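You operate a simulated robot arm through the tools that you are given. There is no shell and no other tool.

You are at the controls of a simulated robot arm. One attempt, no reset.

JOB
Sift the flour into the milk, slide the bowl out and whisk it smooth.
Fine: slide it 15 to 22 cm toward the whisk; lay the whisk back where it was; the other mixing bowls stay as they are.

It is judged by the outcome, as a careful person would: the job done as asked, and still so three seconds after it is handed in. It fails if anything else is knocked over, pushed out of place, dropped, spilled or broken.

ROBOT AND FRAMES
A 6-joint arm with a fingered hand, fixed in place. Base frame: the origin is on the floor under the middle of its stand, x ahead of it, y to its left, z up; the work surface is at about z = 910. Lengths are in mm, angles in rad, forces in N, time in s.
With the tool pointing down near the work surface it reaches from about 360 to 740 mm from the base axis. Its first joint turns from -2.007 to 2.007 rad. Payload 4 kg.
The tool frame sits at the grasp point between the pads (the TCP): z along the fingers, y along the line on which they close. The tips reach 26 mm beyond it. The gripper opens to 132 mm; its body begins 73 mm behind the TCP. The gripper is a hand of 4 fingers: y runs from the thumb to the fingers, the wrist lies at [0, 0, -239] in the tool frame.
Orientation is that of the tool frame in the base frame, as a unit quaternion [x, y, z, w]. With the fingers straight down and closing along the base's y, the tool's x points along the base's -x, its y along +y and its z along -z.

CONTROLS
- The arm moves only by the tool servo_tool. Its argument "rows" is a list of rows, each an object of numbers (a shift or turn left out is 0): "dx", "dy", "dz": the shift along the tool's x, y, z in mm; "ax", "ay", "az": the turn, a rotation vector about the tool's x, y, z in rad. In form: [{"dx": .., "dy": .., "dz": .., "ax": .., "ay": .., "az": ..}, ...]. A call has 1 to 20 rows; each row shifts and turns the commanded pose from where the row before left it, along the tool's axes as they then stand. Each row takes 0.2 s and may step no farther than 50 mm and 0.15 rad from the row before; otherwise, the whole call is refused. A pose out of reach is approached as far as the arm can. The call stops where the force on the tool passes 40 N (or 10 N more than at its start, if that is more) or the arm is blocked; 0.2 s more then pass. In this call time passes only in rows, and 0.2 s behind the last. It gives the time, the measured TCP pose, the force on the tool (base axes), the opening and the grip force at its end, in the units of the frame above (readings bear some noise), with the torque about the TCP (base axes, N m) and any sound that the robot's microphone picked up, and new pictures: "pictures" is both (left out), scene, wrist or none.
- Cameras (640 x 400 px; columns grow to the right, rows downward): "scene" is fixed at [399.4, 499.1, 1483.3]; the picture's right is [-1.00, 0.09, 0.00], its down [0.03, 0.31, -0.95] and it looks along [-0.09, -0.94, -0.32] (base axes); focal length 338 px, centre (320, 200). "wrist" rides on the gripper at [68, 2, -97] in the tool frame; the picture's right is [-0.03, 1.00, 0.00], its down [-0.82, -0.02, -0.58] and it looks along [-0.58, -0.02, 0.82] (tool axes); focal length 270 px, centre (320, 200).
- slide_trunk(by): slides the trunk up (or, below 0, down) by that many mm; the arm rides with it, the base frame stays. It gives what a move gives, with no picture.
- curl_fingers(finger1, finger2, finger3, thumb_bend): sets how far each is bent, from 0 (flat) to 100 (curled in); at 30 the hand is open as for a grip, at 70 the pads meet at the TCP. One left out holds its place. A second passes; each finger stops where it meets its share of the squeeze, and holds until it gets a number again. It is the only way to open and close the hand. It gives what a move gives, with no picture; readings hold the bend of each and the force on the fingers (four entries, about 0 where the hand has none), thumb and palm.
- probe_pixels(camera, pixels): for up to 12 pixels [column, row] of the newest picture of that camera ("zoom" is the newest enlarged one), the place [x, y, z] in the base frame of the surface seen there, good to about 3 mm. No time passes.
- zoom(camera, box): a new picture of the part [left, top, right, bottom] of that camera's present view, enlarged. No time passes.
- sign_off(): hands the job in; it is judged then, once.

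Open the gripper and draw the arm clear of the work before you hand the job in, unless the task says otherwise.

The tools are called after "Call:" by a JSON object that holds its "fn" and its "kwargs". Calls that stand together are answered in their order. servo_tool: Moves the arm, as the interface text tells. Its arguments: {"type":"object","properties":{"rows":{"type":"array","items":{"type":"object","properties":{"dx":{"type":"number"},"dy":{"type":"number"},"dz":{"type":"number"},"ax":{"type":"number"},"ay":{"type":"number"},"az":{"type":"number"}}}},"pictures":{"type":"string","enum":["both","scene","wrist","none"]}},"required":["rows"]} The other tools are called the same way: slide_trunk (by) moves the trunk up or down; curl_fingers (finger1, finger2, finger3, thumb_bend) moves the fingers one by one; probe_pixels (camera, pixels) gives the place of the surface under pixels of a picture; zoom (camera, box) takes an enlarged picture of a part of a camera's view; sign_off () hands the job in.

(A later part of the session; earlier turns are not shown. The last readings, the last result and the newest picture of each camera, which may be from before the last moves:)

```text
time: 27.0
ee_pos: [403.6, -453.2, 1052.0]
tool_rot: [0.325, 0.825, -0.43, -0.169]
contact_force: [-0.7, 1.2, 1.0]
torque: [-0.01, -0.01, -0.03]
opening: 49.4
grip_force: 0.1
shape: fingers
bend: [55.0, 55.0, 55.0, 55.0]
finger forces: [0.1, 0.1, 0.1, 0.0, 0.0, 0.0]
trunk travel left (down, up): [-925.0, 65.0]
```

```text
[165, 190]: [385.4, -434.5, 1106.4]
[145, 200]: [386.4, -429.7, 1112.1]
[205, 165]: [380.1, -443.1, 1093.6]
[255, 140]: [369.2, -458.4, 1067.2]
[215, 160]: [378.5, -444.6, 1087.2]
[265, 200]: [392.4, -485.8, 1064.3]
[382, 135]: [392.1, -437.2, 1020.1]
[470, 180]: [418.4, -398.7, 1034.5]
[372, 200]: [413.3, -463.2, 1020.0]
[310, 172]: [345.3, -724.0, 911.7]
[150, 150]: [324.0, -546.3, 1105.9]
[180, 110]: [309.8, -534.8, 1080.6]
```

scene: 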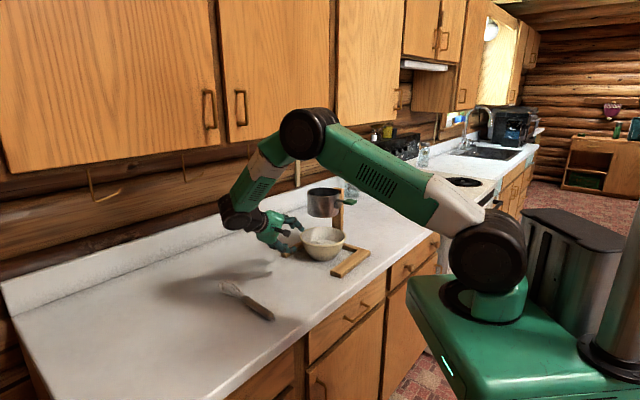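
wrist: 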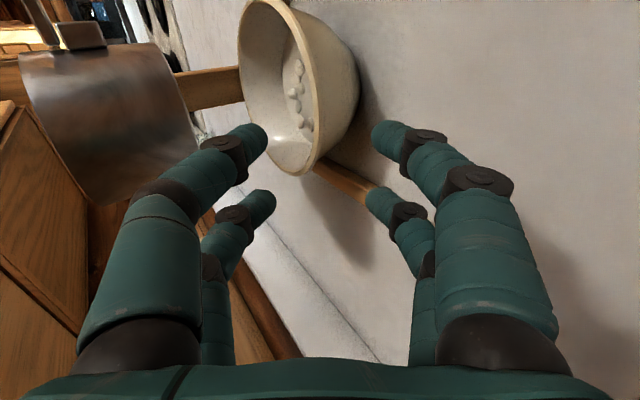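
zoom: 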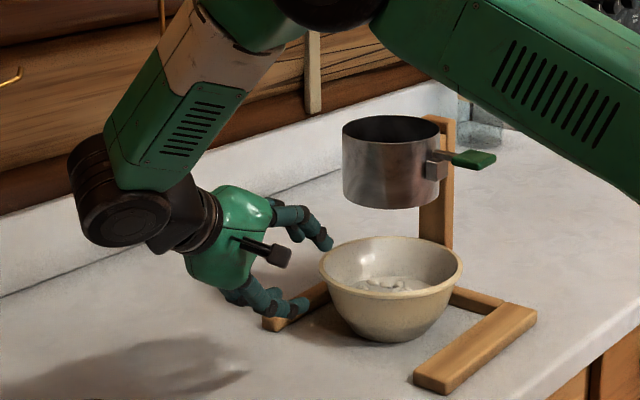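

Clearance to the sifter is ample (over 40 mm). I advance along the tool axis 100 mm, then look.

Call:
{"fn": "servo_tool", "kwargs": {"rows": [{"dz": 30}, {"dz": 30}, {"dz": 20}, {"dz": 20}], "pictures": "both"}}

Call:
{"fn": "zoom", "kwargs": {"camera": "scene", "box": [240, 170, 370, 280]}}

```text
time: 28.0
ee_pos: [350.9, -513.4, 996.6]
tool_rot: [0.325, 0.825, -0.43, -0.17]
contact_force: [-0.1, 1.3, -1.0]
torque: [-0.05, 0.02, 0.0]
opening: 49.3
grip_force: 0.1
shape: fingers
bend: [55.0, 55.0, 55.0, 55.0]
finger forces: [0.0, 0.0, 0.0, 0.0, 0.0, 0.1]
trunk travel left (down, up): [-925.0, 65.0]
```

scene: 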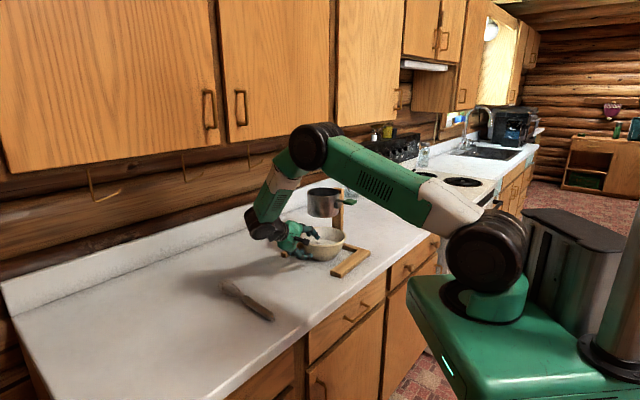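
wrist: 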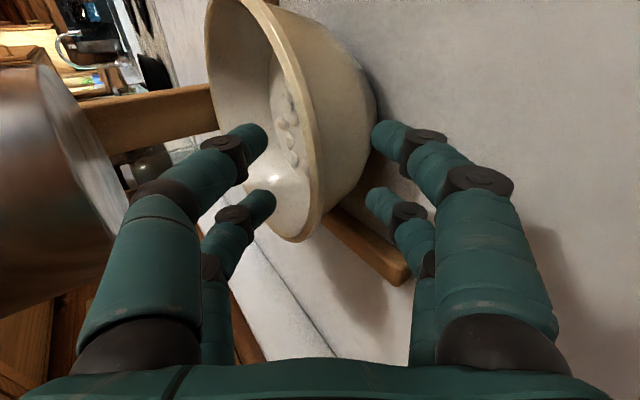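

```text
3.64 times, centred on (305, 225) of scene
```

zoom: 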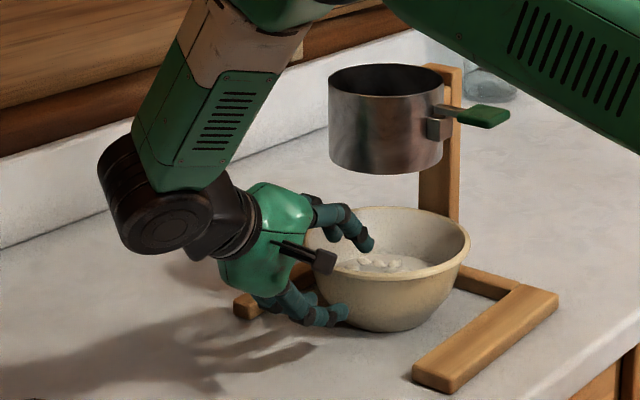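

The rim now lies between the digit pairs. I reduce the tilt to about 40° to match the bowl wall, then move in the last 20 mm.

Call:
{"fn": "servo_tool", "kwargs": {"rows": [{"ax": -0.13}, {"ax": -0.13}, {"dy": -2, "dz": 7}, {"dy": -2, "dz": 7}, {"dy": -2, "dz": 8}], "pictures": "both"}}

Call:
{"fn": "zoom", "kwargs": {"camera": "scene", "box": [240, 170, 370, 280]}}

```text
time: 29.2
ee_pos: [336.0, -528.7, 983.2]
tool_rot: [0.344, 0.874, -0.32, -0.125]
contact_force: [0.3, 0.4, -0.7]
torque: [0.01, 0.01, 0.02]
opening: 49.5
grip_force: 0.1
shape: fingers
bend: [55.0, 55.0, 55.0, 55.0]
finger forces: [0.1, 0.1, 0.1, 0.0, 0.0, 0.0]
trunk travel left (down, up): [-925.0, 65.0]
```

scene: 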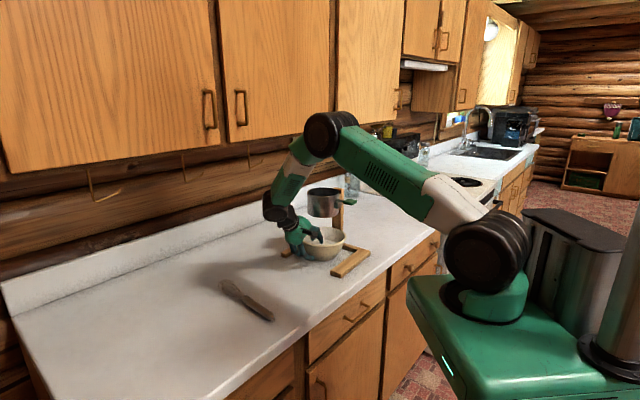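
wrist: 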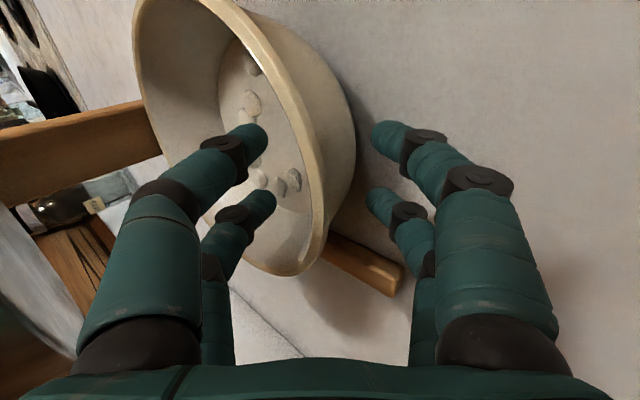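

```text
3.64 times, centred on (305, 225) of scene
```

zoom: 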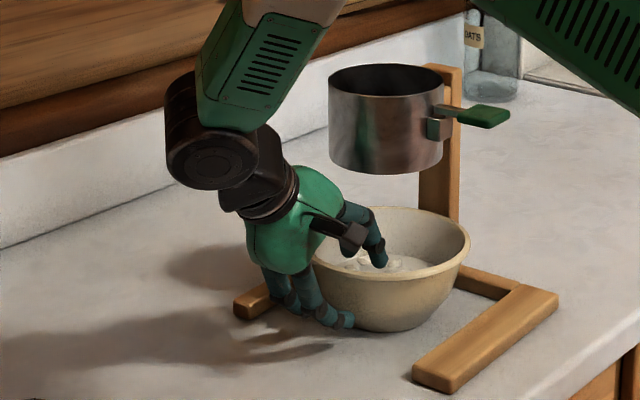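

The rim wall sits between the inner digits (265,140) and outer digits (375,140). I close gently on it.

Call:
{"fn": "curl_fingers", "kwargs": {"finger1": 63, "finger2": 63, "finger3": 63, "thumb_bend": 63}}

Call:
{"fn": "zoom", "kwargs": {"camera": "wrist", "box": [160, 60, 480, 280]}}

```text
time: 30.2
ee_pos: [337.0, -527.8, 984.2]
tool_rot: [0.345, 0.874, -0.32, -0.125]
contact_force: [0.5, -0.7, 0.4]
torque: [-0.01, -0.02, -0.01]
opening: 23.6
grip_force: 0.0
shape: fingers
bend: [63.0, 63.0, 63.0, 63.0]
finger forces: [0.0, 0.1, 0.1, 0.0, 0.1, 0.0]
trunk travel left (down, up): [-925.0, 65.0]
```

```text
1.82 times, centred on (320, 170) of wrist
```

zoom: 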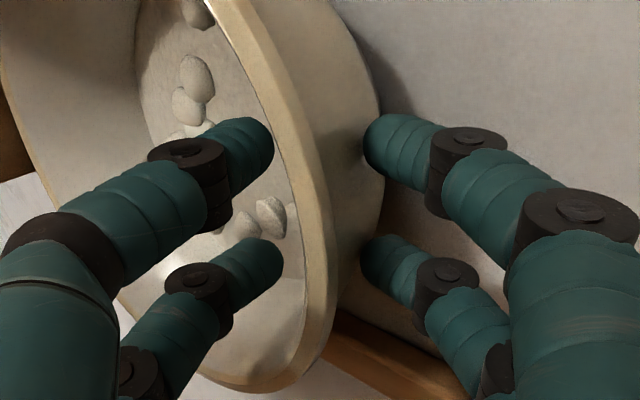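

Both digit pairs straddle the rim evenly. I close until they hold it.

Call:
{"fn": "curl_fingers", "kwargs": {"finger1": 70, "finger2": 70, "finger3": 70, "thumb_bend": 70}}

Call:
{"fn": "zoom", "kwargs": {"camera": "scene", "box": [240, 170, 370, 280]}}

Call:
{"fn": "zoom", "kwargs": {"camera": "wrist", "box": [160, 60, 480, 280]}}

```text
time: 31.2
ee_pos: [337.5, -527.8, 983.3]
tool_rot: [0.344, 0.874, -0.32, -0.125]
contact_force: [0.6, -0.2, 0.3]
torque: [-0.01, 0.01, 0.05]
opening: 6.0
grip_force: 2.5
shape: fingers
bend: [68.0, 67.0, 69.0, 69.0]
finger forces: [1.0, 1.5, 0.8, 0.0, 1.7, 0.1]
trunk travel left (down, up): [-925.0, 65.0]
```

```text
3.64 times, centred on (305, 225) of scene
```

zoom: 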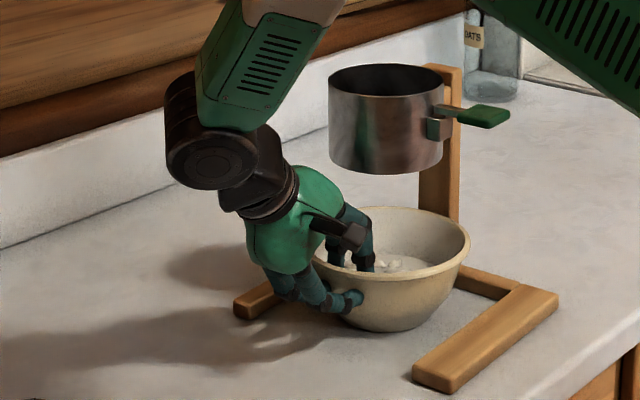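

```text
1.82 times, centred on (320, 170) of wrist
```

zoom: 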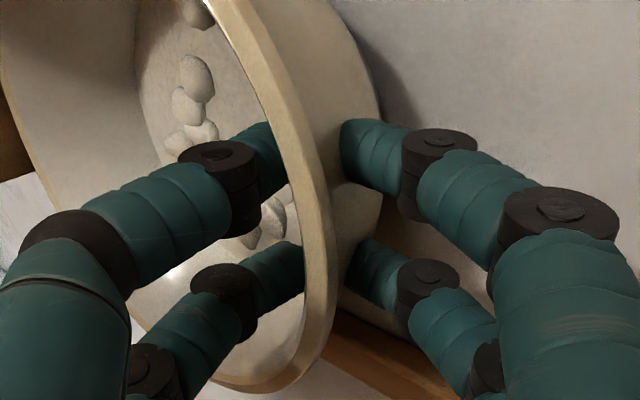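

All four digits touch the rim with light force. I firm up the grip slightly.

Call:
{"fn": "curl_fingers", "kwargs": {"finger1": 74, "finger2": 74, "finger3": 74, "thumb_bend": 74}}

```text
time: 32.2
ee_pos: [337.0, -527.2, 982.4]
tool_rot: [0.344, 0.874, -0.32, -0.126]
contact_force: [-1.7, -1.3, -0.4]
torque: [0.15, -0.07, 0.02]
opening: 4.2
grip_force: 10.6
shape: fingers
bend: [72.0, 71.0, 72.0, 69.0]
finger forces: [4.7, 5.5, 4.4, 0.0, 5.8, 0.0]
trunk travel left (down, up): [-925.0, 65.0]
```

Grip is about 10 N. I start sliding the bowl out horizontally toward the whisk along (0.66,0.75), slowly for the first 20 mm.

Call:
{"fn": "servo_tool", "kwargs": {"rows": [{"dx": 0.1, "dy": 3.1, "dz": -2.6}, {"dx": 0.1, "dy": 4.6, "dz": -3.9}, {"dx": 0.2, "dy": 7.6, "dz": -6.5}], "pictures": "both"}}

Call:
{"fn": "zoom", "kwargs": {"camera": "scene", "box": [240, 170, 370, 280]}}

```text
time: 33.0
ee_pos: [350.1, -513.8, 981.9]
tool_rot: [0.344, 0.874, -0.319, -0.126]
contact_force: [-1.2, -0.9, 0.2]
torque: [0.15, -0.03, 0.01]
opening: 4.0
grip_force: 11.0
shape: fingers
bend: [72.0, 71.0, 72.0, 69.0]
finger forces: [5.4, 5.7, 4.5, 0.1, 6.1, 0.0]
trunk travel left (down, up): [-925.0, 65.0]
```

scene: 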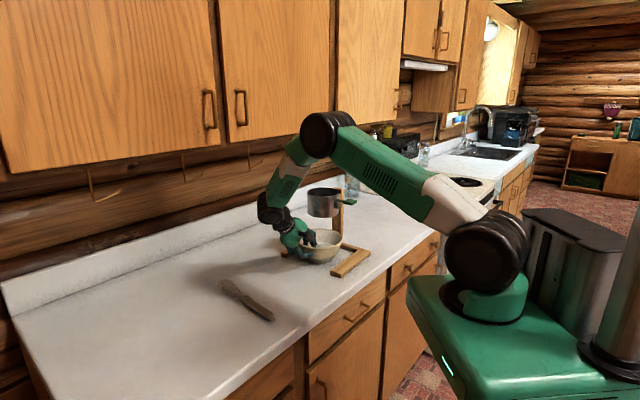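
wrist: 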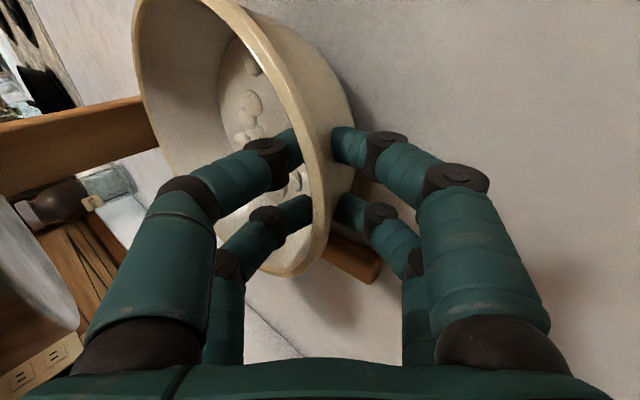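

```text
3.64 times, centred on (305, 225) of scene
```

zoom: 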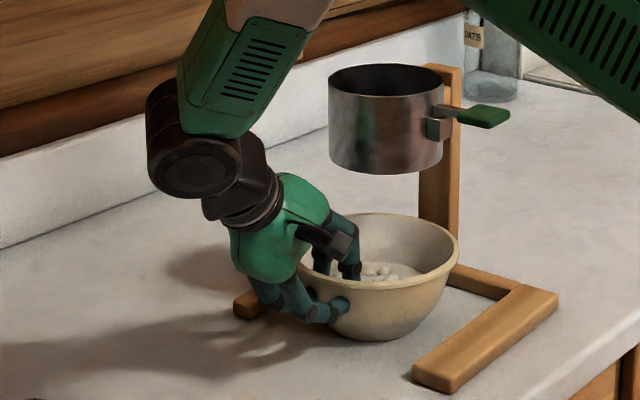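

The bowl follows the hand without tilting. I continue the slide another 165 mm at a steady slow pace.

Call:
{"fn": "servo_tool", "kwargs": {"rows": [{"dx": 0.25, "dy": 7.64, "dz": -6.46}, {"dx": 0.25, "dy": 7.64, "dz": -6.46}, {"dx": 0.25, "dy": 7.64, "dz": -6.46}, {"dx": 0.25, "dy": 7.64, "dz": -6.46}, {"dx": 0.25, "dy": 7.64, "dz": -6.46}, {"dx": 0.25, "dy": 7.64, "dz": -6.46}, {"dx": 0.25, "dy": 7.64, "dz": -6.46}, {"dx": 0.25, "dy": 7.64, "dz": -6.46}], "pictures": "scene"}}

Call:
{"fn": "servo_tool", "kwargs": {"rows": [{"dx": 0.25, "dy": 7.64, "dz": -6.46}, {"dx": 0.25, "dy": 7.64, "dz": -6.46}, {"dx": 0.25, "dy": 7.64, "dz": -6.46}, {"dx": 0.25, "dy": 7.64, "dz": -6.46}, {"dx": 0.25, "dy": 7.64, "dz": -6.46}, {"dx": 0.25, "dy": 7.64, "dz": -6.46}, {"dx": 0.25, "dy": 7.64, "dz": -6.46}, {"dx": 0.2, "dy": 6.1, "dz": -5.2}, {"dx": 0.1, "dy": 3.8, "dz": -3.2}, {"dx": 0.1, "dy": 2.3, "dz": -1.9}], "pictures": "both"}}

Call:
{"fn": "zoom", "kwargs": {"camera": "scene", "box": [210, 170, 370, 320]}}

```text
time: 34.8
ee_pos: [404.3, -455.0, 984.1]
tool_rot: [0.344, 0.874, -0.32, -0.126]
contact_force: [-0.7, 0.9, -1.1]
torque: [0.14, -0.12, 0.02]
opening: 4.2
grip_force: 12.1
shape: fingers
bend: [72.0, 71.0, 72.0, 69.0]
finger forces: [5.8, 6.3, 4.6, 0.0, 5.8, 0.0]
trunk travel left (down, up): [-925.0, 65.0]
```

scene: 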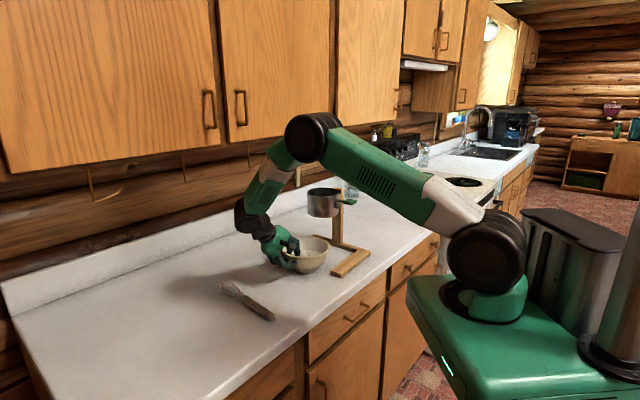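

```text
time: 37.0
ee_pos: [460.3, -389.5, 983.9]
tool_rot: [0.345, 0.874, -0.319, -0.127]
contact_force: [-1.1, -0.4, -0.4]
torque: [0.17, -0.09, -0.02]
opening: 4.1
grip_force: 10.3
shape: fingers
bend: [72.0, 71.0, 72.0, 69.0]
finger forces: [5.8, 5.5, 4.7, 0.0, 5.7, 0.0]
trunk travel left (down, up): [-925.0, 65.0]
```

scene: 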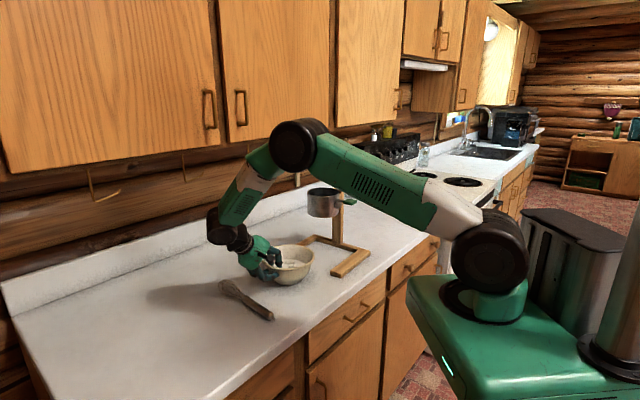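
wrist: 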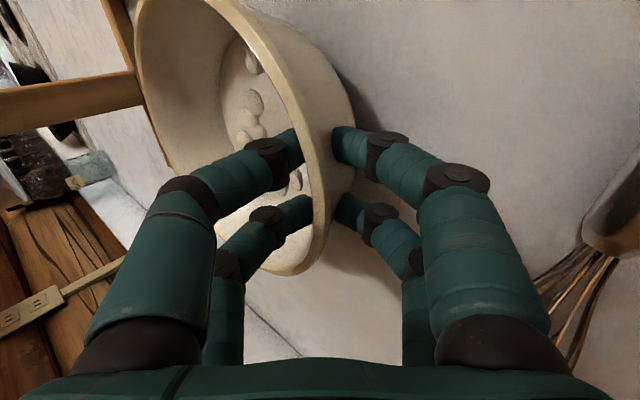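

```text
2.67 times, centred on (290, 245) of scene
```

zoom: 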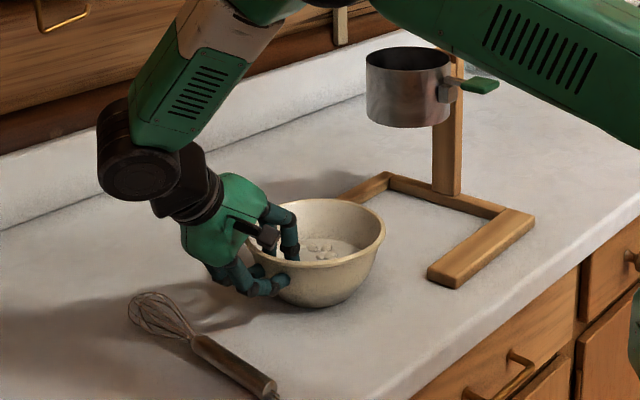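

The bowl has moved 185 mm and stands clear of the stand, with the whisk about 95 mm beyond it. I release the rim gently.

Call:
{"fn": "curl_fingers", "kwargs": {"finger1": 66, "finger2": 66, "finger3": 66, "thumb_bend": 66}}

Call:
{"fn": "curl_fingers", "kwargs": {"finger1": 56, "finger2": 56, "finger3": 56, "thumb_bend": 56}}

Call:
{"fn": "zoom", "kwargs": {"camera": "wrist", "box": [120, 40, 480, 290]}}

```text
time: 38.0
ee_pos: [460.2, -390.1, 985.2]
tool_rot: [0.344, 0.874, -0.321, -0.125]
contact_force: [1.4, 0.5, 0.9]
torque: [-0.01, -0.03, 0.03]
opening: 12.7
grip_force: 0.8
shape: fingers
bend: [66.0, 66.0, 66.0, 66.0]
finger forces: [0.0, 0.9, 0.0, 0.1, 0.1, 0.0]
trunk travel left (down, up): [-925.0, 65.0]
```

```text
time: 39.0
ee_pos: [460.7, -389.2, 984.5]
tool_rot: [0.344, 0.874, -0.32, -0.125]
contact_force: [0.0, 0.3, 0.2]
torque: [-0.01, -0.05, -0.02]
opening: 45.2
grip_force: 0.0
shape: fingers
bend: [56.0, 56.0, 56.0, 56.0]
finger forces: [0.0, 0.0, 0.1, 0.0, 0.1, 0.0]
trunk travel left (down, up): [-925.0, 65.0]
```

```text
1.60 times, centred on (300, 165) of wrist
```

zoom: 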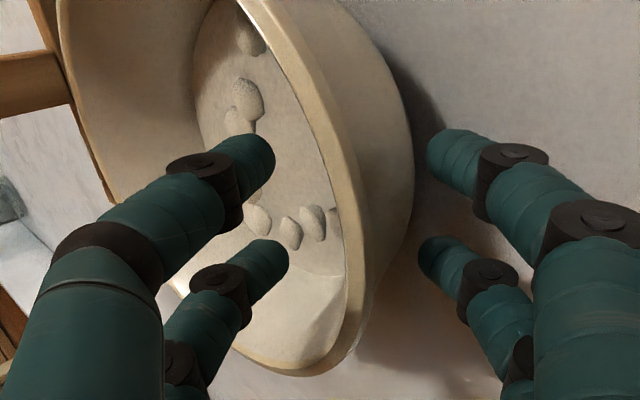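

Released, with the rim free between the digits. I back out along the tool axis.

Call:
{"fn": "servo_tool", "kwargs": {"rows": [{"dz": -10}, {"dz": -20}, {"dz": -30}, {"dz": -35}, {"dz": -35}], "pictures": "both"}}

Call:
{"fn": "zoom", "kwargs": {"camera": "scene", "box": [210, 200, 370, 330]}}

```text
time: 40.2
ee_pos: [515.8, -328.1, 1084.4]
tool_rot: [0.345, 0.873, -0.32, -0.125]
contact_force: [0.1, -0.6, -0.5]
torque: [-0.04, 0.0, -0.01]
opening: 45.2
grip_force: 0.1
shape: fingers
bend: [56.0, 56.0, 56.0, 56.0]
finger forces: [0.0, 0.1, 0.0, 0.0, 0.0, 0.0]
trunk travel left (down, up): [-925.0, 65.0]
```

scene: 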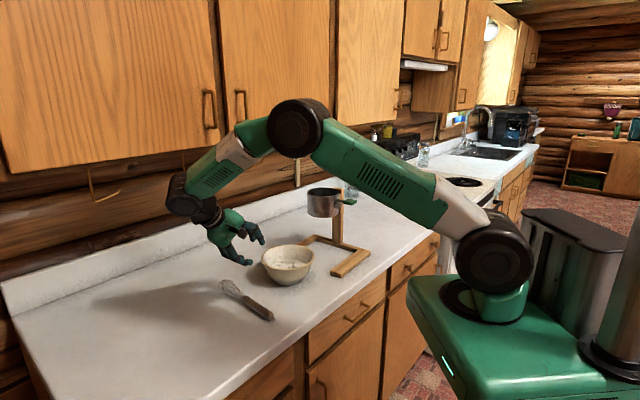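
wrist: 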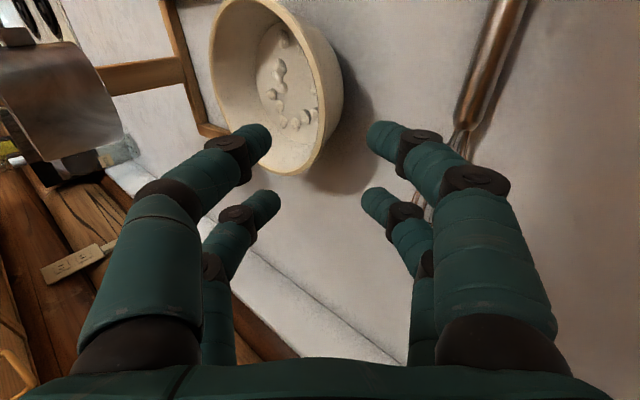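

```text
3.08 times, centred on (290, 265) of scene
```

zoom: 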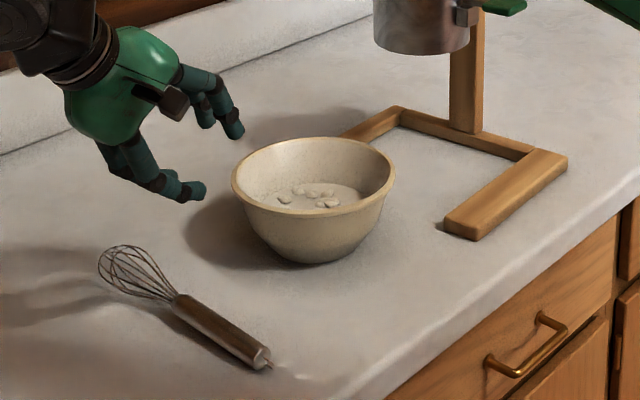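

The bowl sits free with its milk and lumps. Next I bring the hand upright above the whisk to measure it.

Call:
{"fn": "servo_tool", "kwargs": {"rows": [{"ax": -0.14, "dz": -5}, {"ax": -0.14, "dz": -5}, {"ax": -0.14, "dz": -5}, {"ax": -0.14, "dz": -5}, {"ax": -0.14}, {"az": 0.1}, {"dx": 19.6, "dy": 6.5, "dz": -28}, {"dx": 19.6, "dy": 6.5, "dz": -28}], "pictures": "none"}}

Call:
{"fn": "curl_fingers", "kwargs": {"finger1": 30, "finger2": 30, "finger3": 30, "thumb_bend": 30}}

Call:
{"fn": "servo_tool", "kwargs": {"rows": [{"dz": 0}], "pictures": "both"}}

```text
time: 42.0
ee_pos: [506.5, -281.4, 1157.7]
tool_rot: [0.412, 0.911, -0.001, 0.0]
contact_force: [-0.6, -0.1, -0.4]
torque: [0.0, 0.04, 0.06]
opening: 45.3
grip_force: 0.1
shape: fingers
bend: [56.0, 56.0, 56.0, 56.0]
finger forces: [0.0, 0.0, 0.1, 0.1, 0.0, 0.1]
trunk travel left (down, up): [-925.0, 65.0]
```

```text
time: 43.0
ee_pos: [507.3, -282.9, 1158.4]
tool_rot: [0.413, 0.911, -0.001, 0.001]
contact_force: [0.6, 0.1, 0.5]
torque: [0.0, 0.0, 0.02]
opening: 132.2
grip_force: 0.1
shape: fingers
bend: [30.0, 30.0, 30.0, 30.0]
finger forces: [0.0, 0.0, 0.0, 0.0, 0.1, 0.1]
trunk travel left (down, up): [-925.0, 65.0]
```

```text
time: 43.4
ee_pos: [507.7, -282.1, 1158.9]
tool_rot: [0.413, 0.911, -0.002, 0.0]
contact_force: [0.9, -0.4, 0.0]
torque: [-0.03, -0.01, 0.02]
opening: 132.4
grip_force: 0.1
shape: fingers
bend: [30.0, 30.0, 30.0, 30.0]
finger forces: [0.0, 0.1, 0.0, 0.0, 0.0, 0.0]
trunk travel left (down, up): [-925.0, 65.0]
```

scene: 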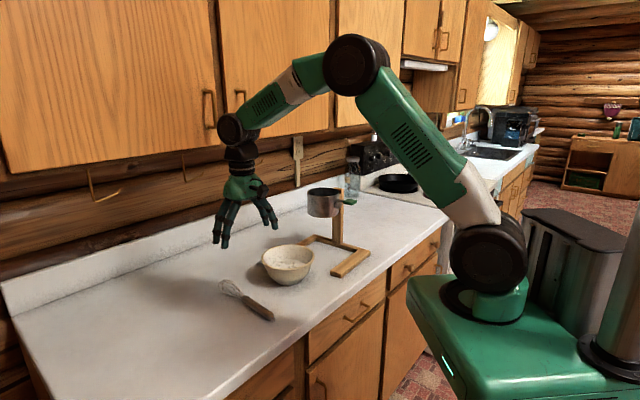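
wrist: 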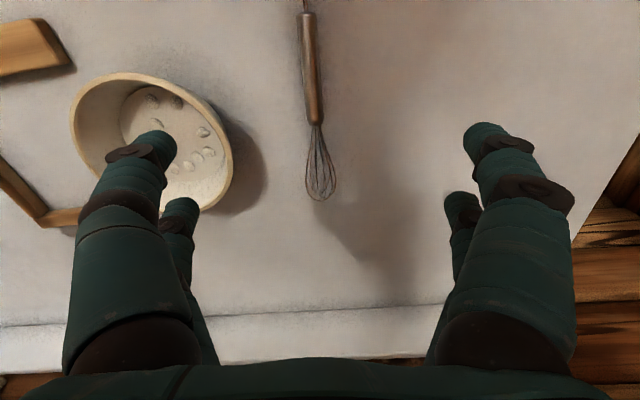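

The whisk runs from tail (305,12) through neck (315,123) to head tip (322,198) in the wrist view. I probe along it.

Call:
{"fn": "zoom", "kwargs": {"camera": "wrist", "box": [240, 0, 400, 210]}}

Call:
{"fn": "probe_pixels", "kwargs": {"camera": "wrist", "pixels": [[306, 16], [308, 40], [310, 60], [312, 80], [313, 100], [315, 120], [305, 60], [315, 60], [307, 95], [319, 95], [322, 198], [318, 150]]}}

Call:
{"fn": "probe_pixels", "kwargs": {"camera": "wrist", "pixels": [[72, 120], [100, 82], [140, 76], [190, 92], [225, 130], [233, 170], [205, 205], [185, 165], [205, 133], [150, 98]]}}

```text
1.90 times, centred on (320, 105) of wrist
```

zoom: 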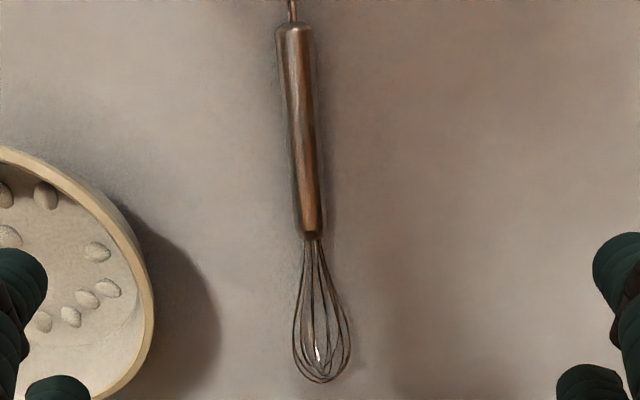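

```text
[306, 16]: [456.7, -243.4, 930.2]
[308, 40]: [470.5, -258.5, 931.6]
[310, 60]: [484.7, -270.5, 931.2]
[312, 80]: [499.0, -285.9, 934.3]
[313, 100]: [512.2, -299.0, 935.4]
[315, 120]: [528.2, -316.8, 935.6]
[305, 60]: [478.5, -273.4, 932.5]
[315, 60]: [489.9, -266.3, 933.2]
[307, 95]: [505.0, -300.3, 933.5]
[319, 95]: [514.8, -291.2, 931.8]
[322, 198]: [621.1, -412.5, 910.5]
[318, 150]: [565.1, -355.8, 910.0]
```

```text
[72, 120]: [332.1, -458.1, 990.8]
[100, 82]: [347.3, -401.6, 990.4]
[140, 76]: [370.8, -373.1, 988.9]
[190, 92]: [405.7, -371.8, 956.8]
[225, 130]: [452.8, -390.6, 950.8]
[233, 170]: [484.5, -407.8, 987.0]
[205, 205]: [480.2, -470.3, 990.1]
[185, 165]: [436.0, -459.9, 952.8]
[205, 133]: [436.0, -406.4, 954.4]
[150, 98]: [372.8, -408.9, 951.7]
```

The whisk: handle about 24 mm thick and 105 mm long from tail (455,-242) to neck (528,-317), axis at about -46°, full length about 230 mm. I align with it, set a moderate opening and come down above the handle at (486,-274).

Call:
{"fn": "curl_fingers", "kwargs": {"finger1": 48, "finger2": 48, "finger3": 48, "thumb_bend": 48}}

Call:
{"fn": "servo_tool", "kwargs": {"rows": [{"az": -0.049}, {"dx": 5.1, "dy": -2.5, "dz": 40}, {"dx": 5.1, "dy": -2.5, "dz": 40}, {"dx": 5.1, "dy": -2.5, "dz": 40}, {"dx": 5.1, "dy": -2.5, "dz": 40}], "pictures": "both"}}

Call:
{"fn": "zoom", "kwargs": {"camera": "wrist", "box": [180, 0, 460, 220]}}

```text
time: 44.4
ee_pos: [507.2, -282.5, 1158.1]
tool_rot: [0.412, 0.911, -0.002, 0.001]
contact_force: [0.3, -1.0, 0.6]
torque: [-0.02, 0.02, 0.0]
opening: 73.1
grip_force: 0.1
shape: fingers
bend: [48.0, 48.0, 48.0, 48.0]
finger forces: [0.0, 0.1, 0.0, 0.0, 0.0, 0.1]
trunk travel left (down, up): [-925.0, 65.0]
```

```text
time: 45.6
ee_pos: [486.1, -277.0, 998.0]
tool_rot: [0.39, 0.921, -0.001, 0.0]
contact_force: [0.7, 0.1, -0.2]
torque: [0.02, 0.0, 0.02]
opening: 73.3
grip_force: 0.0
shape: fingers
bend: [48.0, 48.0, 48.0, 48.0]
finger forces: [0.0, 0.1, 0.1, 0.0, 0.0, 0.0]
trunk travel left (down, up): [-925.0, 65.0]
```

scene: 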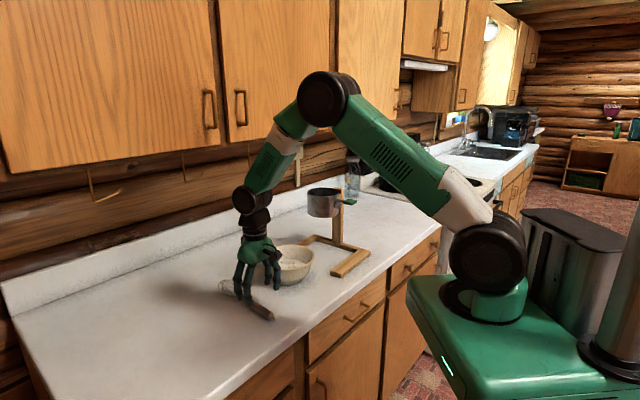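
wrist: 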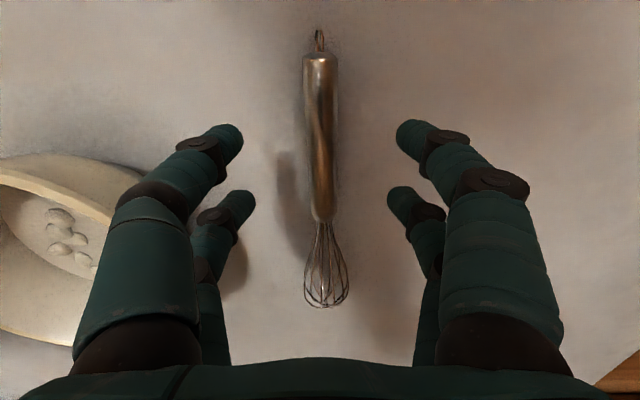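

```text
1.82 times, centred on (320, 110) of wrist
```

zoom: 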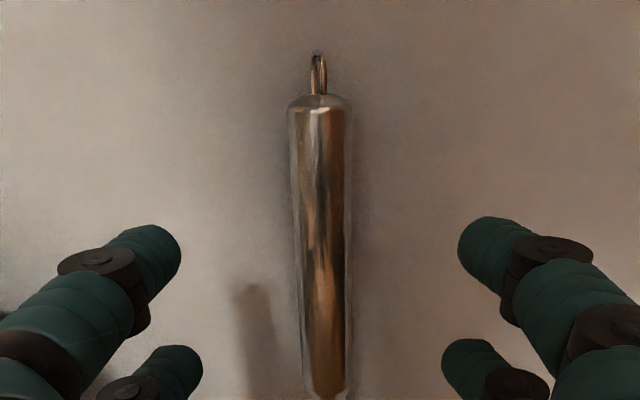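

The handle is centred between the digits. I probe it once more for position and height before going down.

Call:
{"fn": "probe_pixels", "kwargs": {"camera": "wrist", "pixels": [[320, 56], [320, 80], [320, 110], [320, 140], [321, 170], [322, 200], [308, 120], [333, 120], [322, 217], [325, 306], [320, 36]]}}

```text
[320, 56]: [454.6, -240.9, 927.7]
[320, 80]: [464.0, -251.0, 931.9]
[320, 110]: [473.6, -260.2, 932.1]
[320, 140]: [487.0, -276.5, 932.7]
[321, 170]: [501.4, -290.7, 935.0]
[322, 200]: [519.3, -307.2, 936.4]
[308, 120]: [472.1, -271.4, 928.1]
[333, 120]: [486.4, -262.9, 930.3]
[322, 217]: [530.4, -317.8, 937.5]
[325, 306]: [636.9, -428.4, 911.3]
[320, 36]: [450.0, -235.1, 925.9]
```

The handle axis is about 2.5 mm toward +y of the tool, so I correct and lower to TCP z≈946.

Call:
{"fn": "servo_tool", "kwargs": {"rows": [{"dy": 2.5, "dz": 20}, {"dz": 16}, {"dz": 10}, {"dz": 6}], "pictures": "wrist"}}

Call:
{"fn": "zoom", "kwargs": {"camera": "scene", "box": [190, 220, 330, 330]}}

```text
time: 46.6
ee_pos: [486.9, -274.7, 945.6]
tool_rot: [0.39, 0.921, -0.001, 0.0]
contact_force: [0.0, -0.8, -0.1]
torque: [0.03, 0.01, 0.0]
opening: 73.3
grip_force: 0.1
shape: fingers
bend: [48.0, 48.0, 48.0, 48.0]
finger forces: [0.0, 0.1, 0.0, 0.1, 0.0, 0.0]
trunk travel left (down, up): [-925.0, 65.0]
```

wrist: 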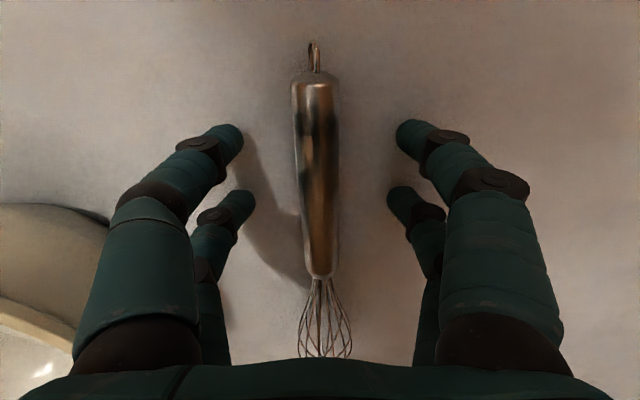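

```text
3.64 times, centred on (260, 275) of scene
```

zoom: 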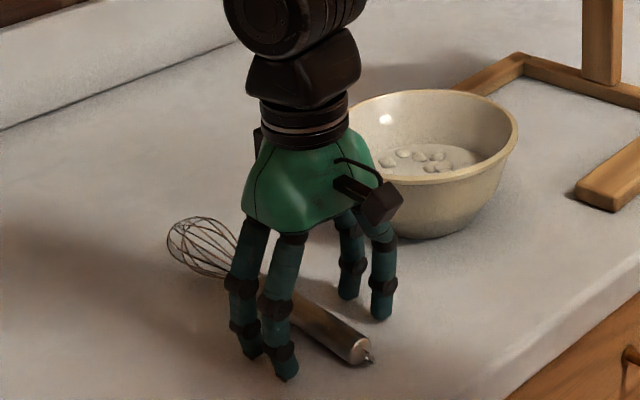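

Hand straddles the handle with no contact yet. I lower a further 6 mm in small steps.

Call:
{"fn": "servo_tool", "kwargs": {"rows": [{"dz": 3}, {"dz": 3}], "pictures": "none"}}

Call:
{"fn": "zoom", "kwargs": {"camera": "scene", "box": [220, 260, 300, 320]}}

```text
time: 47.2
ee_pos: [488.1, -272.8, 943.6]
tool_rot: [0.389, 0.921, -0.001, 0.003]
contact_force: [-3.1, 0.9, 29.4]
torque: [0.3, 0.08, 0.08]
opening: 73.6
grip_force: 14.5
shape: fingers
bend: [49.0, 48.0, 48.0, 48.0]
finger forces: [11.2, 4.9, 4.5, 0.1, 8.1, 0.0]
trunk travel left (down, up): [-925.0, 65.0]
```

```text
6.67 times, centred on (260, 290) of scene
```

zoom: 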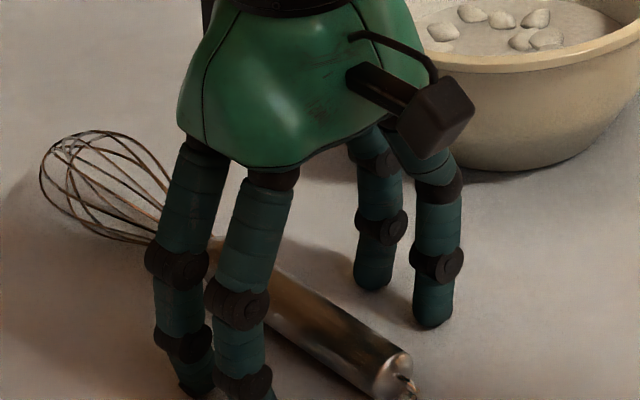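

The tips touched the counter (29 N) at z≈943. I back up a little, narrow the fingers, since curling shortens their reach.

Call:
{"fn": "servo_tool", "kwargs": {"rows": [{"dz": -4}, {"dz": -2}], "pictures": "none"}}

Call:
{"fn": "curl_fingers", "kwargs": {"finger1": 59, "finger2": 59, "finger3": 59, "thumb_bend": 59}}

Call:
{"fn": "servo_tool", "kwargs": {"rows": [{"dz": 0}], "pictures": "wrist"}}

Call:
{"fn": "zoom", "kwargs": {"camera": "wrist", "box": [180, 40, 460, 260]}}

```text
time: 47.8
ee_pos: [486.7, -272.5, 942.0]
tool_rot: [0.39, 0.921, -0.001, -0.001]
contact_force: [-0.4, 0.6, 0.1]
torque: [0.0, -0.03, -0.01]
opening: 73.2
grip_force: 0.0
shape: fingers
bend: [48.0, 48.0, 48.0, 48.0]
finger forces: [0.0, 0.0, 0.0, 0.0, 0.1, 0.0]
trunk travel left (down, up): [-925.0, 65.0]
```

```text
time: 48.8
ee_pos: [488.1, -274.1, 944.7]
tool_rot: [0.39, 0.921, -0.001, 0.0]
contact_force: [0.7, -0.1, 0.6]
torque: [0.0, 0.01, 0.0]
opening: 36.4
grip_force: 0.0
shape: fingers
bend: [59.0, 59.0, 59.0, 59.0]
finger forces: [0.0, 0.0, 0.0, 0.1, 0.0, 0.0]
trunk travel left (down, up): [-925.0, 65.0]
```

```text
time: 49.2
ee_pos: [488.5, -274.6, 944.7]
tool_rot: [0.39, 0.921, -0.001, 0.0]
contact_force: [0.7, -0.3, -0.3]
torque: [-0.01, 0.06, 0.0]
opening: 36.3
grip_force: 0.0
shape: fingers
bend: [59.0, 59.0, 59.0, 59.0]
finger forces: [0.0, 0.0, 0.0, 0.1, 0.0, 0.0]
trunk travel left (down, up): [-925.0, 65.0]
```

wrist: 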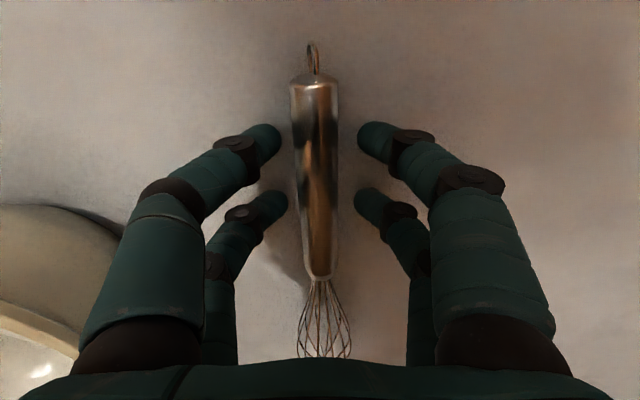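

```text
1.82 times, centred on (320, 150) of wrist
```

zoom: 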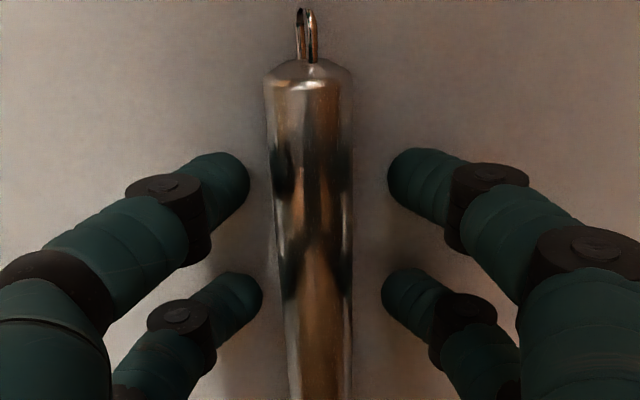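

Fingers now straddle the handle at 36 mm opening. I lower in 2 mm steps until the tips nearly touch.

Call:
{"fn": "servo_tool", "kwargs": {"rows": [{"dy": -1.0, "dz": 2}, {"dz": 2}], "pictures": "none"}}

```text
time: 49.8
ee_pos: [486.1, -276.0, 942.3]
tool_rot: [0.39, 0.921, -0.001, 0.002]
contact_force: [-1.2, 1.6, 10.8]
torque: [0.15, -0.06, -0.02]
opening: 36.5
grip_force: 4.5
shape: fingers
bend: [59.0, 59.0, 59.0, 59.0]
finger forces: [4.4, 2.8, 2.1, 0.0, 0.4, 0.0]
trunk travel left (down, up): [-925.0, 65.0]
```

Light contact with the counter at z≈942. I lift 1.5 mm and close on the handle.

Call:
{"fn": "servo_tool", "kwargs": {"rows": [{"dz": -1.5}], "pictures": "none"}}

Call:
{"fn": "curl_fingers", "kwargs": {"finger1": 66, "finger2": 66, "finger3": 66, "thumb_bend": 66}}

Call:
{"fn": "zoom", "kwargs": {"camera": "wrist", "box": [180, 40, 460, 260]}}

```text
time: 50.2
ee_pos: [486.9, -274.9, 942.9]
tool_rot: [0.39, 0.921, -0.001, 0.0]
contact_force: [0.9, 0.3, 5.5]
torque: [0.03, -0.07, -0.01]
opening: 36.1
grip_force: 2.2
shape: fingers
bend: [59.0, 59.0, 59.0, 59.0]
finger forces: [2.1, 1.7, 1.3, 0.0, 0.0, 0.0]
trunk travel left (down, up): [-925.0, 65.0]
```

```text
time: 51.2
ee_pos: [486.5, -274.9, 941.8]
tool_rot: [0.389, 0.921, -0.001, 0.0]
contact_force: [0.3, -0.2, -0.2]
torque: [-0.02, -0.02, 0.0]
opening: 17.6
grip_force: 1.6
shape: fingers
bend: [65.0, 65.0, 66.0, 65.0]
finger forces: [1.0, 0.3, 0.2, 0.0, 1.1, 0.0]
trunk travel left (down, up): [-925.0, 65.0]
```

```text
1.82 times, centred on (320, 150) of wrist
```

zoom: 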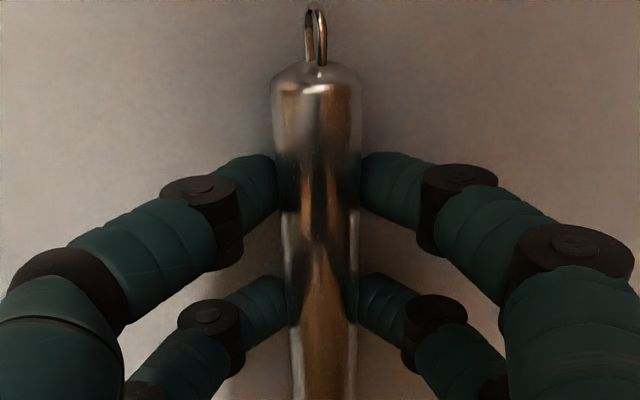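

All digits touch the handle. I tighten the grip for lifting and whisking.

Call:
{"fn": "curl_fingers", "kwargs": {"finger1": 72, "finger2": 72, "finger3": 72, "thumb_bend": 72}}

Call:
{"fn": "zoom", "kwargs": {"camera": "wrist", "box": [180, 40, 460, 260]}}

Call:
{"fn": "zoom", "kwargs": {"camera": "scene", "box": [200, 250, 300, 330]}}

```text
time: 52.2
ee_pos: [487.3, -275.6, 942.9]
tool_rot: [0.39, 0.921, -0.001, 0.001]
contact_force: [0.2, -1.2, -0.2]
torque: [0.02, 0.01, 0.02]
opening: 14.4
grip_force: 10.9
shape: fingers
bend: [68.0, 69.0, 70.0, 68.0]
finger forces: [6.3, 4.9, 4.3, 0.0, 6.8, 0.0]
trunk travel left (down, up): [-925.0, 65.0]
```

```text
1.82 times, centred on (320, 150) of wrist
```

zoom: 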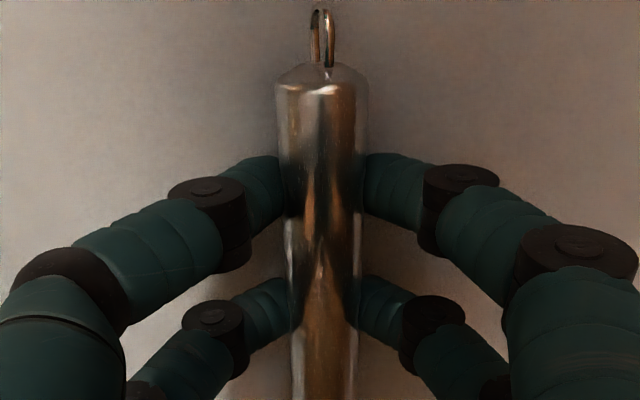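

```text
5.00 times, centred on (250, 290) of scene
```

zoom: 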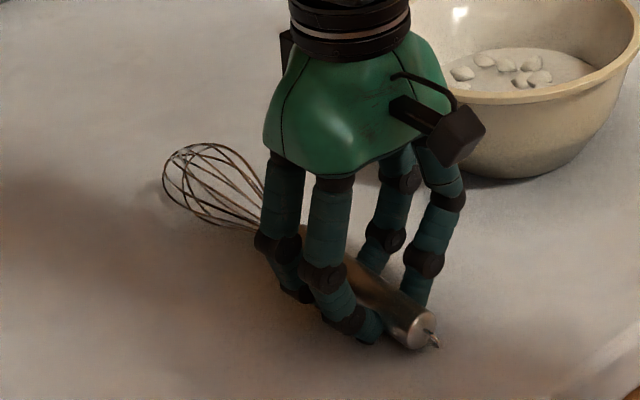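

The grip is about 11 N; I tighten a bit more for a secure hold, then lift slightly.

Call:
{"fn": "curl_fingers", "kwargs": {"finger1": 78, "finger2": 78, "finger3": 78, "thumb_bend": 78}}

Call:
{"fn": "servo_tool", "kwargs": {"rows": [{"dz": -4}, {"dz": -8}, {"dz": -10}, {"dz": -10}], "pictures": "both"}}

Call:
{"fn": "zoom", "kwargs": {"camera": "scene", "box": [200, 250, 300, 330]}}

```text
time: 53.2
ee_pos: [486.6, -275.0, 942.2]
tool_rot: [0.39, 0.921, -0.001, 0.0]
contact_force: [-0.3, 0.6, 0.2]
torque: [-0.01, 0.0, 0.0]
opening: 11.3
grip_force: 17.7
shape: fingers
bend: [66.0, 69.0, 75.0, 74.0]
finger forces: [9.9, 8.8, 7.2, 0.0, 9.9, 0.1]
trunk travel left (down, up): [-925.0, 65.0]
```

```text
time: 54.2
ee_pos: [489.4, -273.8, 974.1]
tool_rot: [0.39, 0.921, -0.001, 0.001]
contact_force: [-0.5, 0.3, -0.6]
torque: [0.04, 0.02, 0.03]
opening: 11.6
grip_force: 18.3
shape: fingers
bend: [66.0, 69.0, 75.0, 74.0]
finger forces: [10.0, 9.0, 7.3, 0.0, 9.8, 0.0]
trunk travel left (down, up): [-925.0, 65.0]
```

scene: 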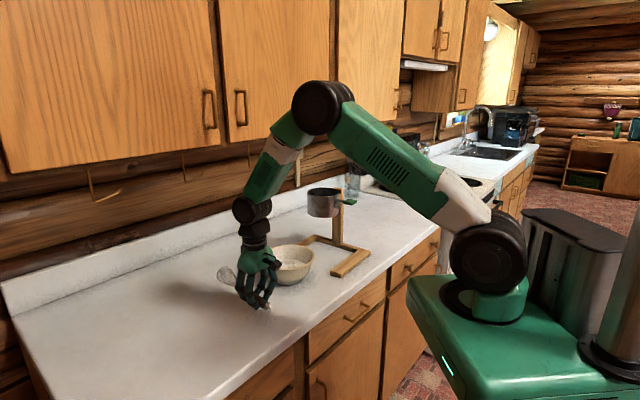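
wrist: 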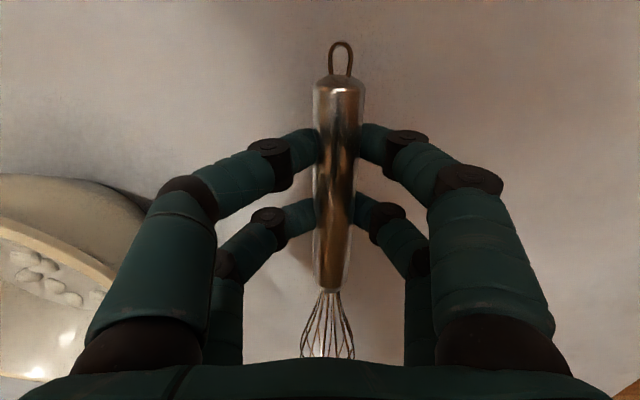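

```text
5.00 times, centred on (250, 290) of scene
```

zoom: 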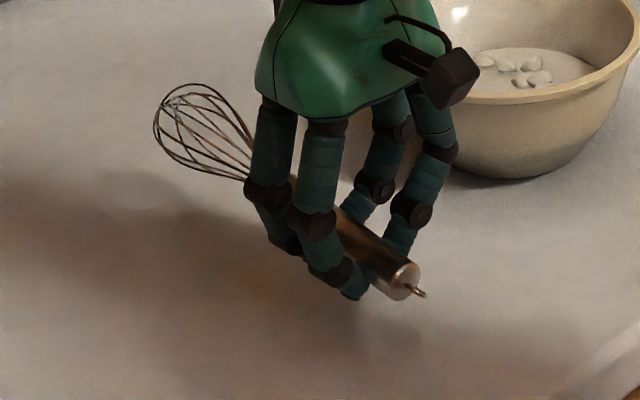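

The whisk is lifted, turned slightly in the hand. I probe its handle to record its place in the tool frame for putting it back later.

Call:
{"fn": "probe_pixels", "kwargs": {"camera": "wrist", "pixels": [[340, 82], [339, 100], [337, 130], [335, 160], [333, 200], [332, 240], [330, 275], [328, 291], [329, 345], [341, 45]]}}

Call:
{"fn": "probe_pixels", "kwargs": {"camera": "scene", "pixels": [[219, 268], [222, 276], [219, 272], [228, 284], [265, 306], [269, 308]]}}

Call:
{"fn": "zoom", "kwargs": {"camera": "wrist", "box": [240, 30, 420, 370]}}

```text
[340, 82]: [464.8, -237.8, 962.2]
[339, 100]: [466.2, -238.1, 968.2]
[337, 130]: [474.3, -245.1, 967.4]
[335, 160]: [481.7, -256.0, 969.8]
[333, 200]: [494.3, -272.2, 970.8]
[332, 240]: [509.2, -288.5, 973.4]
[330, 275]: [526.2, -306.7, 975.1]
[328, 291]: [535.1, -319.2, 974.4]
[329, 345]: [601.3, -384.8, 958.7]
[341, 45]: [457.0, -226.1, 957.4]
```

```text
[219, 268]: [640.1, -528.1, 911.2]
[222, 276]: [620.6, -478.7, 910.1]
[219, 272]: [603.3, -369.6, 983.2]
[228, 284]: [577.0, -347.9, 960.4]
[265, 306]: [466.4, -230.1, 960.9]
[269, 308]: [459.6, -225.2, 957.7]
```

```text
1.18 times, centred on (330, 200) of wrist
```

zoom: 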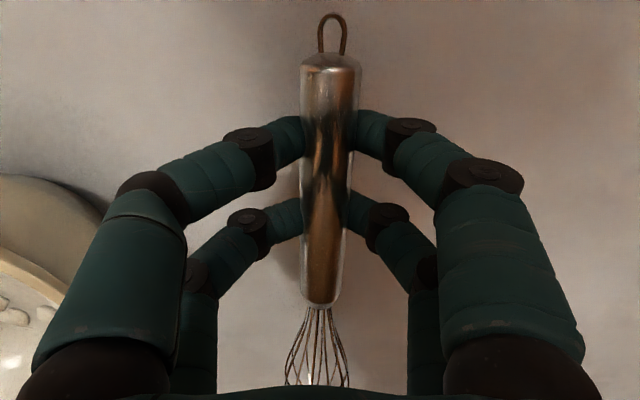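

Whisk pose in the hand noted (handle ≈7 mm toward +y, turned about -4°). I lift it well up and yaw the hand about 91° so that it can tip the whisk head-down with the wrist on the near side.

Call:
{"fn": "servo_tool", "kwargs": {"rows": [{"dz": -40}, {"dz": -40}, {"dz": -40}, {"dz": -40}, {"dz": -40}, {"az": -0.144}, {"az": -0.144}, {"az": -0.144}, {"az": -0.144}, {"az": -0.144}, {"az": -0.144}, {"az": -0.144}, {"az": -0.144}, {"az": -0.144}, {"az": -0.144}, {"az": -0.144}], "pictures": "both"}}

```text
time: 57.6
ee_pos: [488.4, -274.2, 1173.3]
tool_rot: [-0.383, 0.924, -0.001, 0.0]
contact_force: [0.2, 0.0, -0.7]
torque: [-0.04, 0.0, 0.0]
opening: 11.3
grip_force: 17.5
shape: fingers
bend: [66.0, 69.0, 76.0, 74.0]
finger forces: [9.8, 8.5, 7.1, 0.1, 9.7, 0.0]
trunk travel left (down, up): [-925.0, 65.0]
```

scene: 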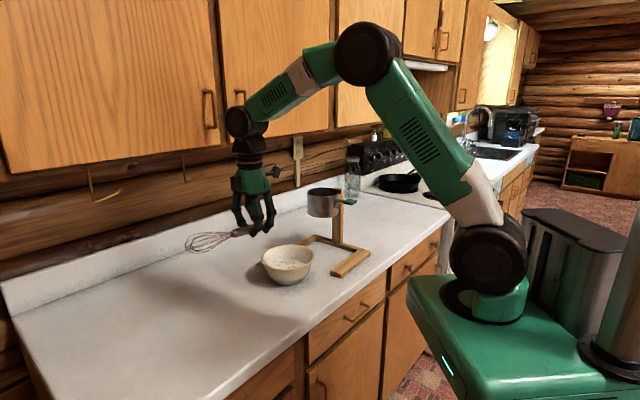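
wrist: 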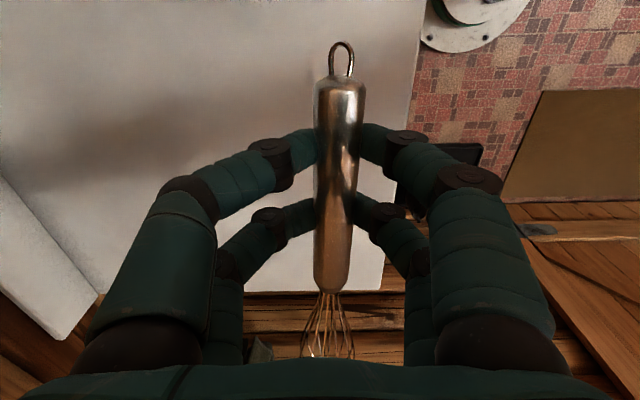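

The yaw went fine and the whisk is steady in the hand. I zoom on the head to fix the tip's position in the tool frame.

Call:
{"fn": "zoom", "kwargs": {"camera": "scene", "box": [170, 210, 290, 270]}}

Call:
{"fn": "probe_pixels", "kwargs": {"camera": "zoom", "pixels": [[85, 172], [90, 168], [92, 182], [100, 195], [130, 135], [160, 200], [220, 130], [300, 130], [345, 125], [110, 140]]}}

```text
5.33 times, centred on (230, 240) of scene
```

zoom: 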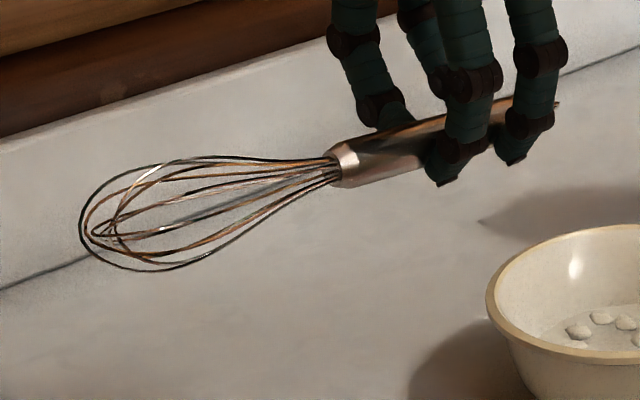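

```text
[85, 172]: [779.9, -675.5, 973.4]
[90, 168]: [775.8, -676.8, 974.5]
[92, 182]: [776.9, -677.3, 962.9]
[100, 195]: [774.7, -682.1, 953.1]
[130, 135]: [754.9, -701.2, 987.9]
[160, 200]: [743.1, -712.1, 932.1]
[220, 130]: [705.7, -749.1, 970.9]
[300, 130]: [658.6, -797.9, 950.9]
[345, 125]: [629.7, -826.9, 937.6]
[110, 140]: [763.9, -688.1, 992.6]
```

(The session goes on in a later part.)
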